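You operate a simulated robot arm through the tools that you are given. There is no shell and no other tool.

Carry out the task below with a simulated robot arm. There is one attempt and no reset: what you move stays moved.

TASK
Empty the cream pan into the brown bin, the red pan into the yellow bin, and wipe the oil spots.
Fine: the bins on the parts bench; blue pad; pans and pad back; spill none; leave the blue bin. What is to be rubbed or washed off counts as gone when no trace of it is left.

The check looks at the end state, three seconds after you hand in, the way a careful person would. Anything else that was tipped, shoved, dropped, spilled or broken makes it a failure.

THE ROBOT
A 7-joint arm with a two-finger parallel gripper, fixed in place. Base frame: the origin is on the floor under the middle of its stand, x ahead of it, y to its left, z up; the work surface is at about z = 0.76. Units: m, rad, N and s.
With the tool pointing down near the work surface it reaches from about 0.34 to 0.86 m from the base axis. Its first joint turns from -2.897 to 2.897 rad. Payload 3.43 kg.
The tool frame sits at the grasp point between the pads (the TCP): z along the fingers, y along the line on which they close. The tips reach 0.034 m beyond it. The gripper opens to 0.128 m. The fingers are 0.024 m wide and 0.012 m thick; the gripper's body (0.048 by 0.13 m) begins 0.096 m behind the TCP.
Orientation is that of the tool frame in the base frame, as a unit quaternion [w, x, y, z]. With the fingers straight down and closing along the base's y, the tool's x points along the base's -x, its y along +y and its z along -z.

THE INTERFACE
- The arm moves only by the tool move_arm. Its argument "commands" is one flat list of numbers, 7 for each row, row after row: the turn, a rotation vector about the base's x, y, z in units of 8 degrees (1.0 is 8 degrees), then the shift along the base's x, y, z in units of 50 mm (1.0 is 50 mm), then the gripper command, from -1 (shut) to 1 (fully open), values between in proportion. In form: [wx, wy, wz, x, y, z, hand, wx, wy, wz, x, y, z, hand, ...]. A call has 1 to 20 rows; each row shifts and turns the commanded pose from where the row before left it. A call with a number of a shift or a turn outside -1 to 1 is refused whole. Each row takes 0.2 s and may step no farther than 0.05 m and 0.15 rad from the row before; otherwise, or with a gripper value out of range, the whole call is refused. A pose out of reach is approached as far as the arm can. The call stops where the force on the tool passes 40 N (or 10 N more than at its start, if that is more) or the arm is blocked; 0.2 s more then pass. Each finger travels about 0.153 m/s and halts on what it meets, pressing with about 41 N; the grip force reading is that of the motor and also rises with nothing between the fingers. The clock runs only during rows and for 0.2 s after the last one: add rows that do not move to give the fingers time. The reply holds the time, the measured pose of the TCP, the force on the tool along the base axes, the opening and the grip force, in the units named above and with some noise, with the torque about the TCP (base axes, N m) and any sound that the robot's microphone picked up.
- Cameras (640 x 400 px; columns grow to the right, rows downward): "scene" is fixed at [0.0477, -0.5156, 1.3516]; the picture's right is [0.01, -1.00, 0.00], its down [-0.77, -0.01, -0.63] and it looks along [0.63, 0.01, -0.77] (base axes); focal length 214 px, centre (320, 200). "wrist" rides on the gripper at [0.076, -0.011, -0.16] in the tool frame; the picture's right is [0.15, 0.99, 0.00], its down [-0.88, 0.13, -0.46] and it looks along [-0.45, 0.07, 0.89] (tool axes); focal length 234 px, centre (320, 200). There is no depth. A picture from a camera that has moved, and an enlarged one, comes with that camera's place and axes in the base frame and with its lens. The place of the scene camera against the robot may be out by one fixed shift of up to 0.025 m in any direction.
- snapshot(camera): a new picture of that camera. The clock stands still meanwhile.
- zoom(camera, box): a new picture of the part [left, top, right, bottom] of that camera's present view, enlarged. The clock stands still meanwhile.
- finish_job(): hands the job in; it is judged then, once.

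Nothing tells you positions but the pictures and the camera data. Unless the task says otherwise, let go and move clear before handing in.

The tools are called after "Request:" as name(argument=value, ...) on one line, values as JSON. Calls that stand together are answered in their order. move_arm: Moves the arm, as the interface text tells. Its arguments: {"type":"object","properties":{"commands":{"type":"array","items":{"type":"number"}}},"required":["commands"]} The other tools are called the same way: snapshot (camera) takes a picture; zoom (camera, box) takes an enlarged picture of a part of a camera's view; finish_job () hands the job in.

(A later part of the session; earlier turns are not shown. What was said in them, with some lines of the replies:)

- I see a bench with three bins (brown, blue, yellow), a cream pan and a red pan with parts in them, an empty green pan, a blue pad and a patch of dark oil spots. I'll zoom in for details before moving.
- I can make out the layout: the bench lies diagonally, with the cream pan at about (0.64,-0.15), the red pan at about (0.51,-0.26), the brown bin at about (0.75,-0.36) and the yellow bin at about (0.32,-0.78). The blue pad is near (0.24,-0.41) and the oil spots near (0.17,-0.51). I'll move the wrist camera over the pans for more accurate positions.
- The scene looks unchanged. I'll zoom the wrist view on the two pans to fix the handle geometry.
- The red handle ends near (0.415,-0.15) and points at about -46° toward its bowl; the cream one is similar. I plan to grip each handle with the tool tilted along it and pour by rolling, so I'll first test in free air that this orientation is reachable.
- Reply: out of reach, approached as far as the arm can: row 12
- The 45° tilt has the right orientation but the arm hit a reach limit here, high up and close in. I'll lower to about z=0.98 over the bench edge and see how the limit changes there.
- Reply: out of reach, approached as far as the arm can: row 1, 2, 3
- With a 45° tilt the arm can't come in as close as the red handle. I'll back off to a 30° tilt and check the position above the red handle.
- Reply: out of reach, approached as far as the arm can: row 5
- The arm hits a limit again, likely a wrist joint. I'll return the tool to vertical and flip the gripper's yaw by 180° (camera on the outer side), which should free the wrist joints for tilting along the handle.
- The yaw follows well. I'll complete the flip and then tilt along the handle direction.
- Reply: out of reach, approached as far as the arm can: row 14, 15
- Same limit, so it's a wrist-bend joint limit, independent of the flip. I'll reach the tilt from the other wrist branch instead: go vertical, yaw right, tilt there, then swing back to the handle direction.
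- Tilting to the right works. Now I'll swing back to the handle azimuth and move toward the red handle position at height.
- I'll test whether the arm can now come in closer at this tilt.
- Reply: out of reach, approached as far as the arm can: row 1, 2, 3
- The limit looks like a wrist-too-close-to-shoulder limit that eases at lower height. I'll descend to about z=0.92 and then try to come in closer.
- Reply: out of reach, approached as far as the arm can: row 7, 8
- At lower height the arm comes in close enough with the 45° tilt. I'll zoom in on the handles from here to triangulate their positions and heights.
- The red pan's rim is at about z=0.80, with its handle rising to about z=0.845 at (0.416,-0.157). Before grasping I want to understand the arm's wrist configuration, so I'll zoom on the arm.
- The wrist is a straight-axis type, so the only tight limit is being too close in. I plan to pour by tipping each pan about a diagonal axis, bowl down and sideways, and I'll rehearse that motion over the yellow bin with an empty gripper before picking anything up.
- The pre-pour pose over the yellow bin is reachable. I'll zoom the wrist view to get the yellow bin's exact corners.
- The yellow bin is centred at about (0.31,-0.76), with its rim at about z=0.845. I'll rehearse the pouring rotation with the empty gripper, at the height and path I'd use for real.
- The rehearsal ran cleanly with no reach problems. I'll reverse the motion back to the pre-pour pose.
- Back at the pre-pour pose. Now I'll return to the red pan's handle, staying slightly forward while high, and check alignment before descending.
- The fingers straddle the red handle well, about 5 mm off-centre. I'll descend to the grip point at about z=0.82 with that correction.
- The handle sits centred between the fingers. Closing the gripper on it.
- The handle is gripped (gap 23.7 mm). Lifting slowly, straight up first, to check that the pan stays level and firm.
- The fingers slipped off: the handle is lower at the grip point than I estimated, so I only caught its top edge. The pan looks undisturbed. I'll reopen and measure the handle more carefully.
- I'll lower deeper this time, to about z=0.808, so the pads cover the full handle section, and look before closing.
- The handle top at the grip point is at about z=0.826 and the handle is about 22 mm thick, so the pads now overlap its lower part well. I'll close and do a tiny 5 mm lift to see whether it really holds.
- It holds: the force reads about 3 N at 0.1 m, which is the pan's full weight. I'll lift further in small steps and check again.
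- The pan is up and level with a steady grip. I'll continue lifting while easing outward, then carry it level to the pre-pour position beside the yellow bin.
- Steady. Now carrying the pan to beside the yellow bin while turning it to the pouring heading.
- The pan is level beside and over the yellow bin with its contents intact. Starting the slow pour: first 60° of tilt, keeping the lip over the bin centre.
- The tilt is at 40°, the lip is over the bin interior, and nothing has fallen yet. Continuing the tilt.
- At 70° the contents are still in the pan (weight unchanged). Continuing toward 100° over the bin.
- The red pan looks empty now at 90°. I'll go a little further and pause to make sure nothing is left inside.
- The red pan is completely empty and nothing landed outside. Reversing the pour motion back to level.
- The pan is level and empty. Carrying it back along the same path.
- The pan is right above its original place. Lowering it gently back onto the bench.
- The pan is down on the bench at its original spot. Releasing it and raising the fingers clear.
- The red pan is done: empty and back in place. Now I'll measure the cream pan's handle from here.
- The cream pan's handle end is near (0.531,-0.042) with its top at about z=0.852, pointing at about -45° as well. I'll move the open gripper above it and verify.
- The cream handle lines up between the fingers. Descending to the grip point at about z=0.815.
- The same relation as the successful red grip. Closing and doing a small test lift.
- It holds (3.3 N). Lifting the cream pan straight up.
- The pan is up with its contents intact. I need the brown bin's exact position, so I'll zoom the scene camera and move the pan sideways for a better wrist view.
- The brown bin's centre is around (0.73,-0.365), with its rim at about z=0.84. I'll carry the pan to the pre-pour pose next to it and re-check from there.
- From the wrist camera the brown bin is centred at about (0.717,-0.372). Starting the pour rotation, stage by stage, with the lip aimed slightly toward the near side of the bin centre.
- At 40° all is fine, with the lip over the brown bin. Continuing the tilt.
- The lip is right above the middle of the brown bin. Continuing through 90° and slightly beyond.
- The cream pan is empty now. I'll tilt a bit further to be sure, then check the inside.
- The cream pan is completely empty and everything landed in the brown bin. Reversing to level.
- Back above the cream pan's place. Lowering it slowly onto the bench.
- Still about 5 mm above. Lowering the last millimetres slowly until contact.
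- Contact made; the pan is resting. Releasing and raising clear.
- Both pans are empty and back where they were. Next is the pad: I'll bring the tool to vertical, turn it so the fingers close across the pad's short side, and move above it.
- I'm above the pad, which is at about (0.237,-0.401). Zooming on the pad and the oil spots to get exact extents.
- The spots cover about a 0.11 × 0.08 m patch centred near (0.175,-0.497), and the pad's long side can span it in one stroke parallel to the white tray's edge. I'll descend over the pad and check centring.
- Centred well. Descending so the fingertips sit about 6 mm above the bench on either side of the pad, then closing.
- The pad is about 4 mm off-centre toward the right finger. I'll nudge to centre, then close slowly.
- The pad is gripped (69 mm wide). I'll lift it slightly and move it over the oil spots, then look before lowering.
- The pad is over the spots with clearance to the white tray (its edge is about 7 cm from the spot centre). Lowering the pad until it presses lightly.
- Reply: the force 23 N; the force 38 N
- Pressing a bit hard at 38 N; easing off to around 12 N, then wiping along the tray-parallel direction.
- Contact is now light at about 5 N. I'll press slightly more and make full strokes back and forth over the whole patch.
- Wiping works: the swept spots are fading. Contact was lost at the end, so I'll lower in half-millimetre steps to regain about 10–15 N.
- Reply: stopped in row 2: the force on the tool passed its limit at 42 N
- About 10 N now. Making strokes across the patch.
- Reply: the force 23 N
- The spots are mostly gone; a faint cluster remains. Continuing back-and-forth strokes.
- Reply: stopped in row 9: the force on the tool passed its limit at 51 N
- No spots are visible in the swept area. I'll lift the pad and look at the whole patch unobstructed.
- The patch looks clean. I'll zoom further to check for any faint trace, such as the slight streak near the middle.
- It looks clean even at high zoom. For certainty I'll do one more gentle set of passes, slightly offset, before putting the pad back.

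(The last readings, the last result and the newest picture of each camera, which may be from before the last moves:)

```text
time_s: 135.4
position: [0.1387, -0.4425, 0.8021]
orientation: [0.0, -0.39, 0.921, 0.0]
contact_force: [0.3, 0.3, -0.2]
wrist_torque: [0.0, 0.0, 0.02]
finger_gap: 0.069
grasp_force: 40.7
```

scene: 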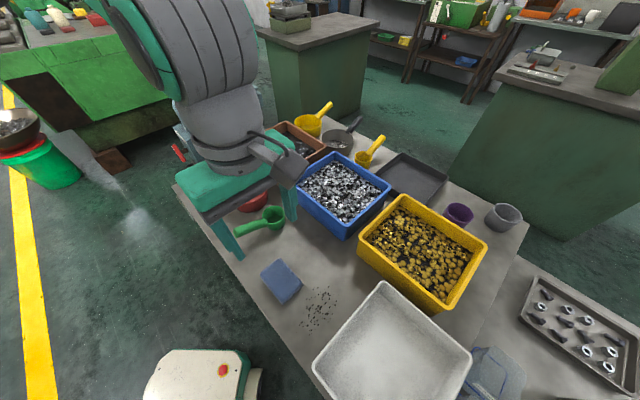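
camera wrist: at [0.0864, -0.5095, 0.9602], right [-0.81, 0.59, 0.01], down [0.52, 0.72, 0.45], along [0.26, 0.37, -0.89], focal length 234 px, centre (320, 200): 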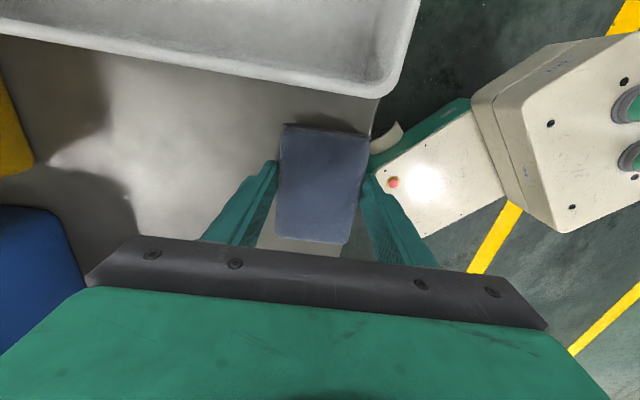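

Request:
move_arm(commands=[0, 0, 0, 0, 0, -0.02, -1, 0, 0, 0, 0, 0, 0, -1])

Request:
move_arm(commands=[0, 0, 0, 0, 0, -0.015, -1, 0, 0, 0, 0, 0, 0, -1])

Request:
move_arm(commands=[0, 0, 0, 0, 0, -0.01, -1, 0, 0, 0, 0, 0, 0, -1])

```text
time_s: 136.0
position: [0.138, -0.4431, 0.8015]
orientation: [0.001, -0.39, 0.921, 0.0]
contact_force: [-0.5, 0.2, 0.3]
wrist_torque: [0.01, -0.01, 0.03]
finger_gap: 0.0688
grasp_force: 41.9
```

```text
time_s: 136.6
position: [0.1386, -0.4439, 0.8001]
orientation: [0.0, -0.391, 0.92, 0.0]
contact_force: [0.3, 0.0, -1.2]
wrist_torque: [-0.03, -0.03, 0.0]
finger_gap: 0.0686
grasp_force: 40.9
```

```text
time_s: 137.2
position: [0.1376, -0.443, 0.8008]
orientation: [0.0, -0.391, 0.921, 0.001]
contact_force: [-0.5, 0.3, 1.9]
wrist_torque: [0.0, 0.14, -0.03]
finger_gap: 0.0689
grasp_force: 41.0
```

Light contact now. Pressing half a millimetre more and wiping back and forth, shifting slightly toward the tray on the way back.

Request:
move_arm(commands=[0, 0, 0, 0, 0, -0.01, -1, 0, 0, 0, 0.2, -0.2, 0, -1, 0, 0, 0, 0.2, -0.2, 0, -1, 0, 0, 0, 0.2, -0.2, 0, -1, 0, 0, 0, 0.2, -0.2, 0, -1, 0, 0, 0, 0.2, -0.2, 0, -1, 0, 0, 0, 0.2, -0.2, 0, -1, 0, 0, 0, 0.2, -0.2, 0, -1, 0, 0, 0, 0.2, -0.2, 0, -1, 0, 0, 0, 0.2, -0.2, 0, -1])

Request:
move_arm(commands=[0, 0, 0, -0.12, -0.12, 0, -1, 0, 0, 0, -0.12, -0.12, 0, -1, 0, 0, 0, -0.2, 0.2, 0, -1, 0, 0, 0, -0.2, 0.2, 0, -1, 0, 0, 0, -0.2, 0.2, 0, -1, 0, 0, 0, -0.2, 0.2, 0, -1, 0, 0, 0, -0.2, 0.2, 0, -1, 0, 0, 0, -0.2, 0.2, 0, -1, 0, 0, 0, -0.2, 0.2, 0, -1, 0, 0, 0, -0.2, 0.2, 0, -1, 0, 0, 0, -0.2, 0.2, 0, -1, 0, 0, 0, 0, 0, 0, -1])

```text
time_s: 139.4
position: [0.2292, -0.5342, 0.7994]
orientation: [0.0, -0.392, 0.92, 0.0]
contact_force: [0.0, 0.1, -0.3]
wrist_torque: [0.01, 0.02, 0.0]
finger_gap: 0.0689
grasp_force: 40.5
```

```text
time_s: 142.0
position: [0.1256, -0.4551, 0.8007]
orientation: [0.0, -0.39, 0.921, 0.0]
contact_force: [0.3, 0.6, 0.2]
wrist_torque: [0.0, 0.03, 0.01]
finger_gap: 0.0688
grasp_force: 41.1
```

No real contact on that pass; the pad sits slightly higher in the grip. I'll go down another millimetre and repeat.

Request:
move_arm(commands=[0, 0, 0, 0, 0, -0.016, -1, 0, 0, 0, 0, 0, 0, -1])

Request:
move_arm(commands=[0, 0, 0, 0.1, -0.1, -0.008, -1, 0, 0, 0, 0.2, -0.2, 0, -1])

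```text
time_s: 142.6
position: [0.1266, -0.4554, 0.8003]
orientation: [0.0, -0.39, 0.921, 0.0]
contact_force: [1.9, 5.0, 17.6]
wrist_torque: [0.24, 0.06, 0.0]
finger_gap: 0.0686
grasp_force: 41.0
```

```text
time_s: 143.2
position: [0.1394, -0.4701, 0.7999]
orientation: [0.0, -0.391, 0.921, 0.0]
contact_force: [-12.2, 8.1, 31.6]
wrist_torque: [0.51, 0.25, 0.16]
finger_gap: 0.0689
grasp_force: 40.9
```

Good contact. Easing slightly and completing the strokes.

Request:
move_arm(commands=[0, 0, 0, 0.2, -0.2, 0.01, -1, 0, 0, 0, 0.2, -0.2, 0, -1, 0, 0, 0, 0.2, -0.2, 0, -1, 0, 0, 0, 0.2, -0.2, 0, -1, 0, 0, 0, 0.2, -0.2, 0, -1, 0, 0, 0, 0.2, -0.2, 0, -1, 0, 0, 0, 0.2, -0.2, 0, -1, 0, 0, 0, 0.2, -0.2, 0, -1])

Request:
move_arm(commands=[0, 0, 0, 0.12, 0.12, 0, -1, 0, 0, 0, 0.12, 0.12, 0, -1, 0, 0, 0, -0.2, 0.2, 0, -1, 0, 0, 0, -0.2, 0.2, 0, -1, 0, 0, 0, -0.2, 0.2, 0, -1, 0, 0, 0, -0.2, 0.2, 0, -1, 0, 0, 0, -0.2, 0.2, 0, -1, 0, 0, 0, -0.2, 0.2, 0, -1, 0, 0, 0, -0.2, 0.2, 0, -1, 0, 0, 0, -0.2, 0.2, 0, -1, 0, 0, 0, -0.2, 0.2, 0, -1])

```text
time_s: 145.0
position: [0.2215, -0.5497, 0.8014]
orientation: [0.0, -0.39, 0.921, 0.0]
contact_force: [-1.8, 1.5, 4.4]
wrist_torque: [0.28, -0.17, 0.17]
finger_gap: 0.0689
grasp_force: 40.8
```

```text
time_s: 147.4
position: [0.1434, -0.4492, 0.8008]
orientation: [0.0, -0.391, 0.92, -0.001]
contact_force: [7.6, -10.9, 28.9]
wrist_torque: [-0.18, -0.36, -0.23]
finger_gap: 0.0692
grasp_force: 40.7
```

Two full-contact passes done. Lifting the pad and carrying it back above its original place.

Request:
move_arm(commands=[0, 0, 0, 0, 0, 0.2, -1, 0, 0, 0, 0, 0, 0.4, -1, 0, 0, 0, 0, 0, 0.4, -1, 0, 0, 0, 0.363, 0.194, 0, -1, 0, 0, 0, 0.363, 0.194, 0, -1, 0, 0, 0, 0.363, 0.194, 0, -1, 0, 0, 0, 0.363, 0.194, 0, -1, 0, 0, 0, 0.363, 0.194, 0, -1, 0, 0, 0, 0, 0, 0, -1])

Request:
snapshot(camera="wrist")

Request:
zoom(camera="wrist", box=[180, 0, 460, 180])

Request:
zoom(camera="scene", box=[230, 230, 400, 350])

```text
time_s: 149.4
position: [0.2343, -0.4001, 0.8499]
orientation: [0.0, -0.391, 0.92, 0.001]
contact_force: [-0.4, -0.5, -0.3]
wrist_torque: [0.01, 0.02, -0.01]
finger_gap: 0.069
grasp_force: 41.1
```

```text
taken
camera wrist: at [0.1888, -0.4626, 1.0088], right [-0.81, 0.58, 0.0], down [0.52, 0.72, 0.46], along [0.26, 0.37, -0.89], focal length 234 px, centre (320, 200)
```

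wrist: 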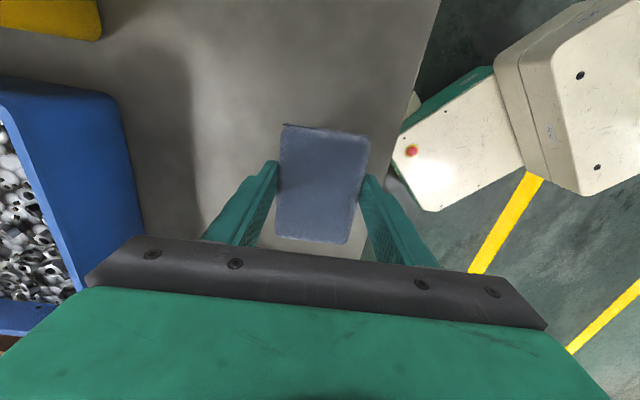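

```text
2.22 times, centred on (320, 90) of wrist
camera zoom: at [0.1888, -0.4626, 1.0088], right [-0.81, 0.58, 0.0], down [0.52, 0.72, 0.46], along [0.26, 0.37, -0.89], focal length 520 px, centre (320, 444)
```

zoom: 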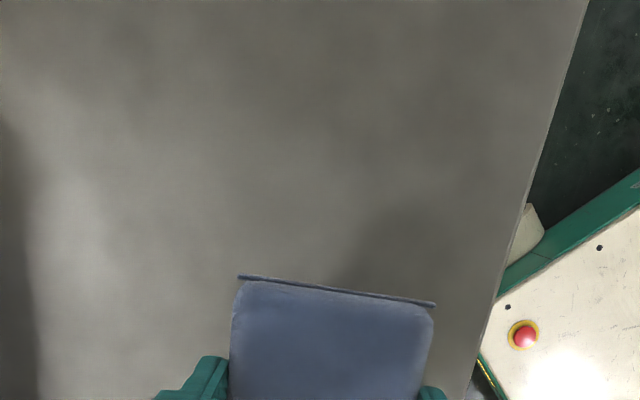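

```text
3.33 times, centred on (315, 290) of scene
camera zoom: at [0.0477, -0.5156, 1.3516], right [0.01, -1.0, 0.0], down [-0.77, -0.01, -0.63], along [0.63, 0.01, -0.77], focal length 715 px, centre (337, -100)
```

zoom: 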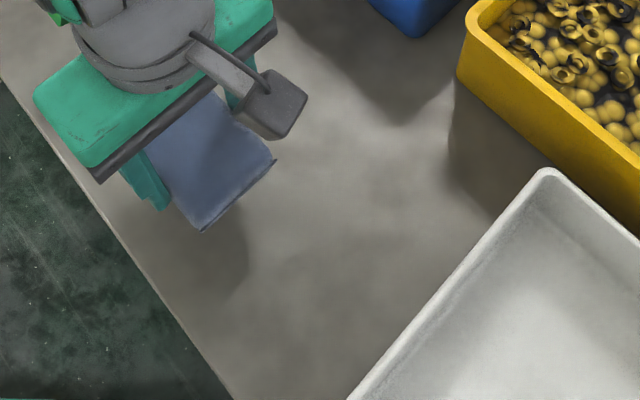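

The bench is clean. Lowering the pad onto its original spot.

Request:
move_arm(commands=[0, 0, 0, 0, -0.012, -0.3, -1, 0, 0, 0, 0, 0, -0.3, -1, 0, 0, 0, 0, 0, -0.2, -1, 0, 0, 0, 0, 0, -0.1, -1, 0, 0, 0, 0, 0, -0.05, -1, 0, 0, 0, 0, 0, 0, -1])

Request:
move_arm(commands=[0, 0, 0, 0, 0, -0.015, -1, 0, 0, 0, 0, 0, 0, -1])

```text
time_s: 150.8
position: [0.2335, -0.3999, 0.8001]
orientation: [0.0, -0.39, 0.921, 0.0]
contact_force: [-0.9, -0.1, -0.9]
wrist_torque: [0.0, 0.0, -0.02]
finger_gap: 0.0691
grasp_force: 40.7
```

```text
time_s: 151.4
position: [0.235, -0.4011, 0.8011]
orientation: [0.0, -0.39, 0.921, 0.0]
contact_force: [0.7, -1.3, -1.4]
wrist_torque: [-0.02, -0.01, -0.02]
finger_gap: 0.0687
grasp_force: 41.7
```

Request:
move_arm(commands=[0, 0, 0, 0, 0, -0.015, -1, 0, 0, 0, 0, 0, 0, -1])

Request:
move_arm(commands=[0, 0, 0, 0, 0, -0.012, -1, 0, 0, 0, 0, 0, 0, -1])

```text
time_s: 152.0
position: [0.2327, -0.4, 0.8009]
orientation: [0.0, -0.39, 0.921, 0.0]
contact_force: [0.1, -0.1, -0.3]
wrist_torque: [0.0, -0.01, 0.0]
finger_gap: 0.0688
grasp_force: 41.1
```

```text
time_s: 152.6
position: [0.2322, -0.4004, 0.7995]
orientation: [0.0, -0.391, 0.92, -0.001]
contact_force: [0.5, -0.4, 1.1]
wrist_torque: [-0.07, 0.03, -0.03]
finger_gap: 0.0689
grasp_force: 40.9
```

The pad has just touched down. Releasing and rising clear.

Request:
move_arm(commands=[0, 0, 0, 0, 0, 0, 0.2, 0, 0, 0, 0, 0, 0, 0.4, 0, 0, 0, 0, 0, 0, 0.5, 0, 0, 0, 0, 0, 0.3, 0.5, 0, 0, 0, 0, 0, 0.5, 0.5, 0, 0, 0, 0, 0, 0.8, 0.5, 0, 0, 0, 0, 0, 0.9, 0.5, 0, 0, 0, 0, 0, 0.9, 0.5, 0, 0, 0, 0, 0, 0.9, 0.5, 0, 0, 0, 0, 0, 0, 0.5])

Request:
snapshot(camera="wrist")

Request:
snapshot(camera="scene")

Request:
zoom(camera="wrist", box=[250, 0, 400, 180])

```text
time_s: 154.8
position: [0.2347, -0.3991, 1.0168]
orientation: [0.0, -0.391, 0.92, 0.0]
contact_force: [0.1, 0.2, 0.6]
wrist_torque: [-0.01, 0.01, -0.03]
finger_gap: 0.096
grasp_force: 0.0
```

```text
taken
camera wrist: at [0.1901, -0.4632, 1.1767], right [-0.81, 0.58, 0.0], down [0.52, 0.72, 0.46], along [0.27, 0.37, -0.89], focal length 234 px, centre (320, 200)
```

wrist: 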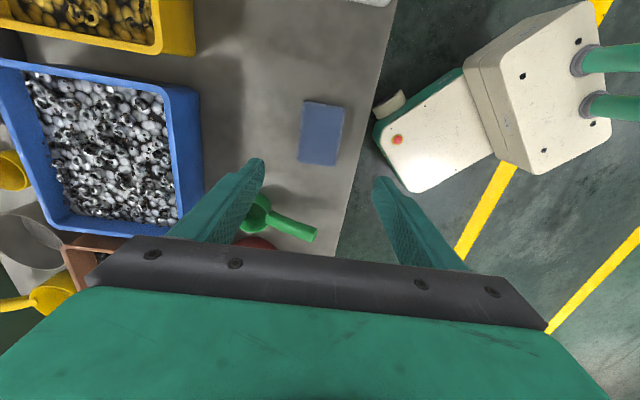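

```text
taken
```

scene: 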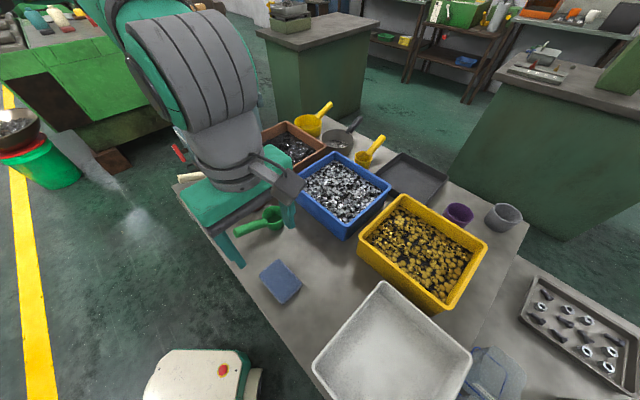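

```text
2.22 times, centred on (325, 90) of wrist
camera zoom: at [0.1901, -0.4632, 1.1767], right [-0.81, 0.58, 0.0], down [0.52, 0.72, 0.46], along [0.27, 0.37, -0.89], focal length 520 px, centre (309, 444)
```

zoom: 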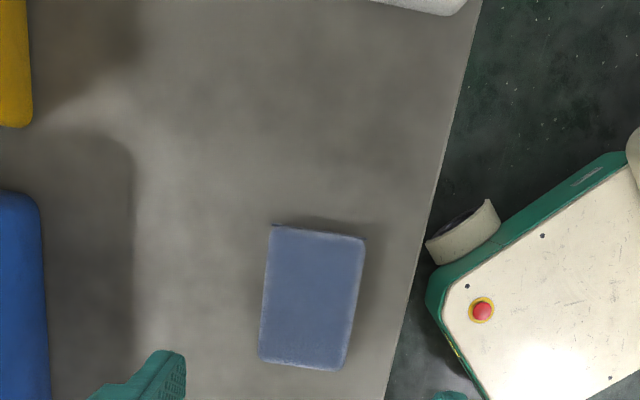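

The pad is back. I'll move the arm away to a clear neutral pose and make a final check of everything.

Request:
move_arm(commands=[0, 0, 0, 0.3, 0.5, 0.5, 0.5, 0, 0, 0, 0.3, 0.7, 0.5, 0.5, 0, 0, 0, 0.3, 0.8, 0.4, 0.5, 0, 0, 0, 0.3, 0.9, 0.2, 0.5, 0, 0, 0, 0.3, 0.9, 0, 0.5, 0, 0, 0, 0.3, 0.9, 0, 0.5, 0, 0, 0, 0.3, 0.9, 0, 0.5, 0, 0, 0, 0.2, 0.9, 0, 0.5, 0, 0, 0, 0, 0.9, 0, 0.5, 0, 0, 0, 0, 0, 0, 0.5])

Request:
snapshot(camera="scene")

Request:
zoom(camera="scene", box=[230, 230, 400, 350])

Request:
zoom(camera="scene", box=[160, 110, 340, 240])

Request:
zoom(camera="scene", box=[280, 90, 540, 270])

```text
time_s: 157.0
position: [0.355, -0.0324, 1.0982]
orientation: [-0.001, -0.391, 0.921, 0.001]
contact_force: [-0.2, 0.0, -0.4]
wrist_torque: [0.02, 0.01, -0.02]
finger_gap: 0.0962
grasp_force: 0.1
out of reach, approached as far as the arm can: row 9
```

```text
taken
```

scene: 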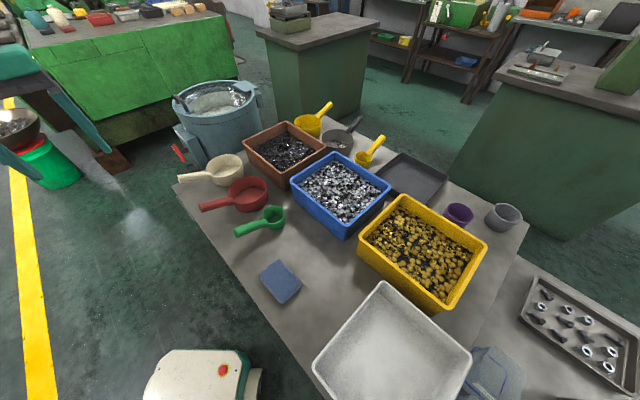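

```text
3.33 times, centred on (315, 290) of scene
camera zoom: at [0.0477, -0.5156, 1.3516], right [0.01, -1.0, 0.0], down [-0.77, -0.01, -0.63], along [0.63, 0.01, -0.77], focal length 715 px, centre (337, -100)
```

zoom: 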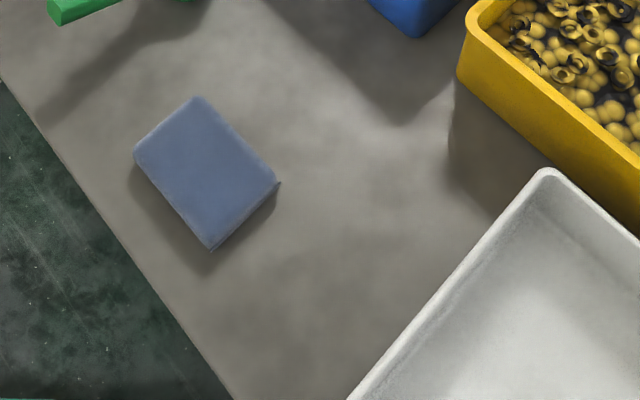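

```text
3.08 times, centred on (250, 175) of scene
camera zoom: at [0.0477, -0.5156, 1.3516], right [0.01, -1.0, 0.0], down [-0.77, -0.01, -0.63], along [0.63, 0.01, -0.77], focal length 660 px, centre (535, 277)
```

zoom: 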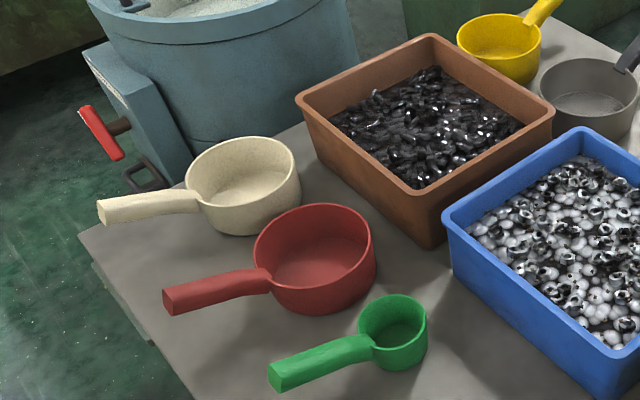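

```text
2.22 times, centred on (410, 180) of scene
camera zoom: at [0.0477, -0.5156, 1.3516], right [0.01, -1.0, 0.0], down [-0.77, -0.01, -0.63], along [0.63, 0.01, -0.77], focal length 477 px, centre (120, 244)
```

zoom: 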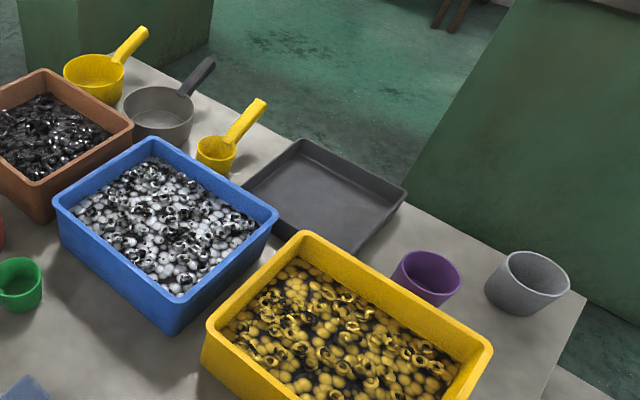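

Everything matches the starting layout: both pans empty and in place, pad back, no spots visible. One last zoom around the bins for stray parts.

Request:
zoom(camera="scene", box=[340, 180, 540, 330])

Request:
zoom(camera="scene", box=[285, 280, 345, 330])

Request:
snapshot(camera="wrist")

```text
2.67 times, centred on (440, 255) of scene
camera zoom: at [0.0477, -0.5156, 1.3516], right [0.01, -1.0, 0.0], down [-0.77, -0.01, -0.63], along [0.63, 0.01, -0.77], focal length 572 px, centre (0, 53)
```

zoom: 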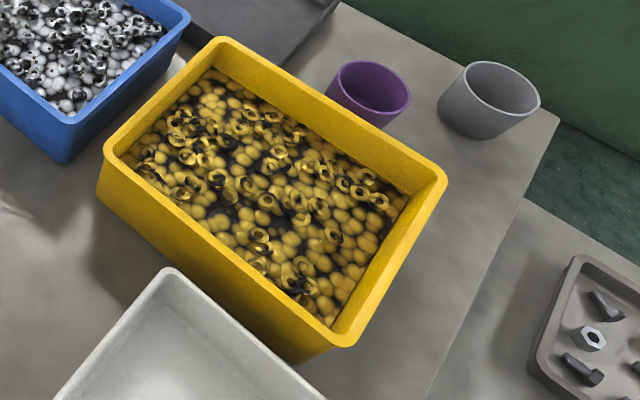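

```text
8.00 times, centred on (315, 305) of scene
camera zoom: at [0.0477, -0.5156, 1.3516], right [0.01, -1.0, 0.0], down [-0.77, -0.01, -0.63], along [0.63, 0.01, -0.77], focal length 1716 px, centre (360, -640)
```

zoom: 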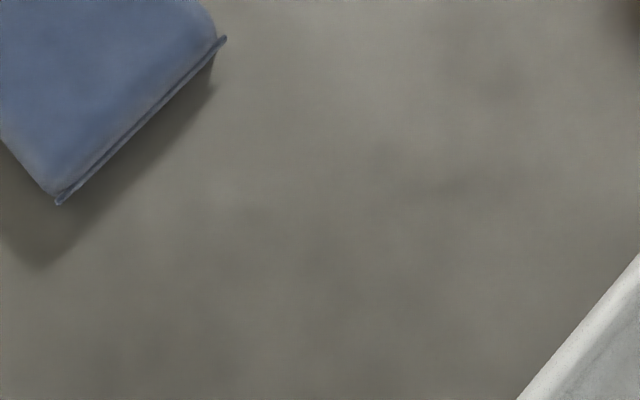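

```text
taken
camera wrist: at [0.3098, -0.0944, 1.258], right [-0.81, 0.58, 0.0], down [0.52, 0.72, 0.46], along [0.26, 0.37, -0.89], focal length 234 px, centre (320, 200)
```

wrist: 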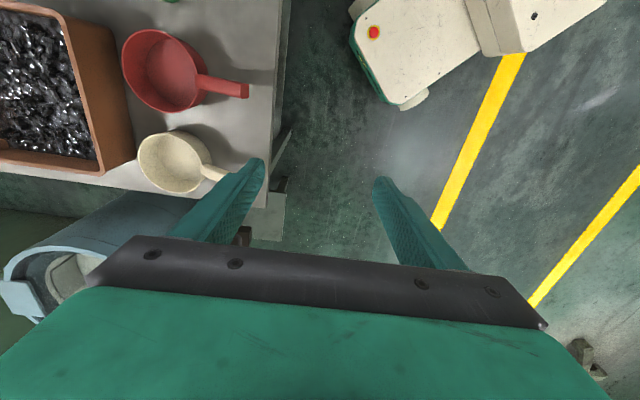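

The bench is clean, with no stray parts. Both pans are empty and back in place, the pad is back, the blue bin is untouched and the gripper is clear, so I'm handing in.

Request:
finish_job()

```text
The job is handed in.
```

I emptied both pans, wiped the oil spots and handed the job in. At the last check everything looked as you asked.

- **Pans:** the cream pan went into the brown bin and the red pan into the yellow bin. Both are empty and back where they stood, within a few millimetres by the camera.
- **Oil spots:** I wiped them with the blue pad until no trace showed at high zoom. The pad is back in its place.
- **Everything else:** I saw no spilled parts around the bins. The blue bin and the other items on the bench look undisturbed.
- **Slip:** my first grip on the red pan slipped off the handle as I lifted. The pan was not tipped and nothing spilled, and the second grip held.
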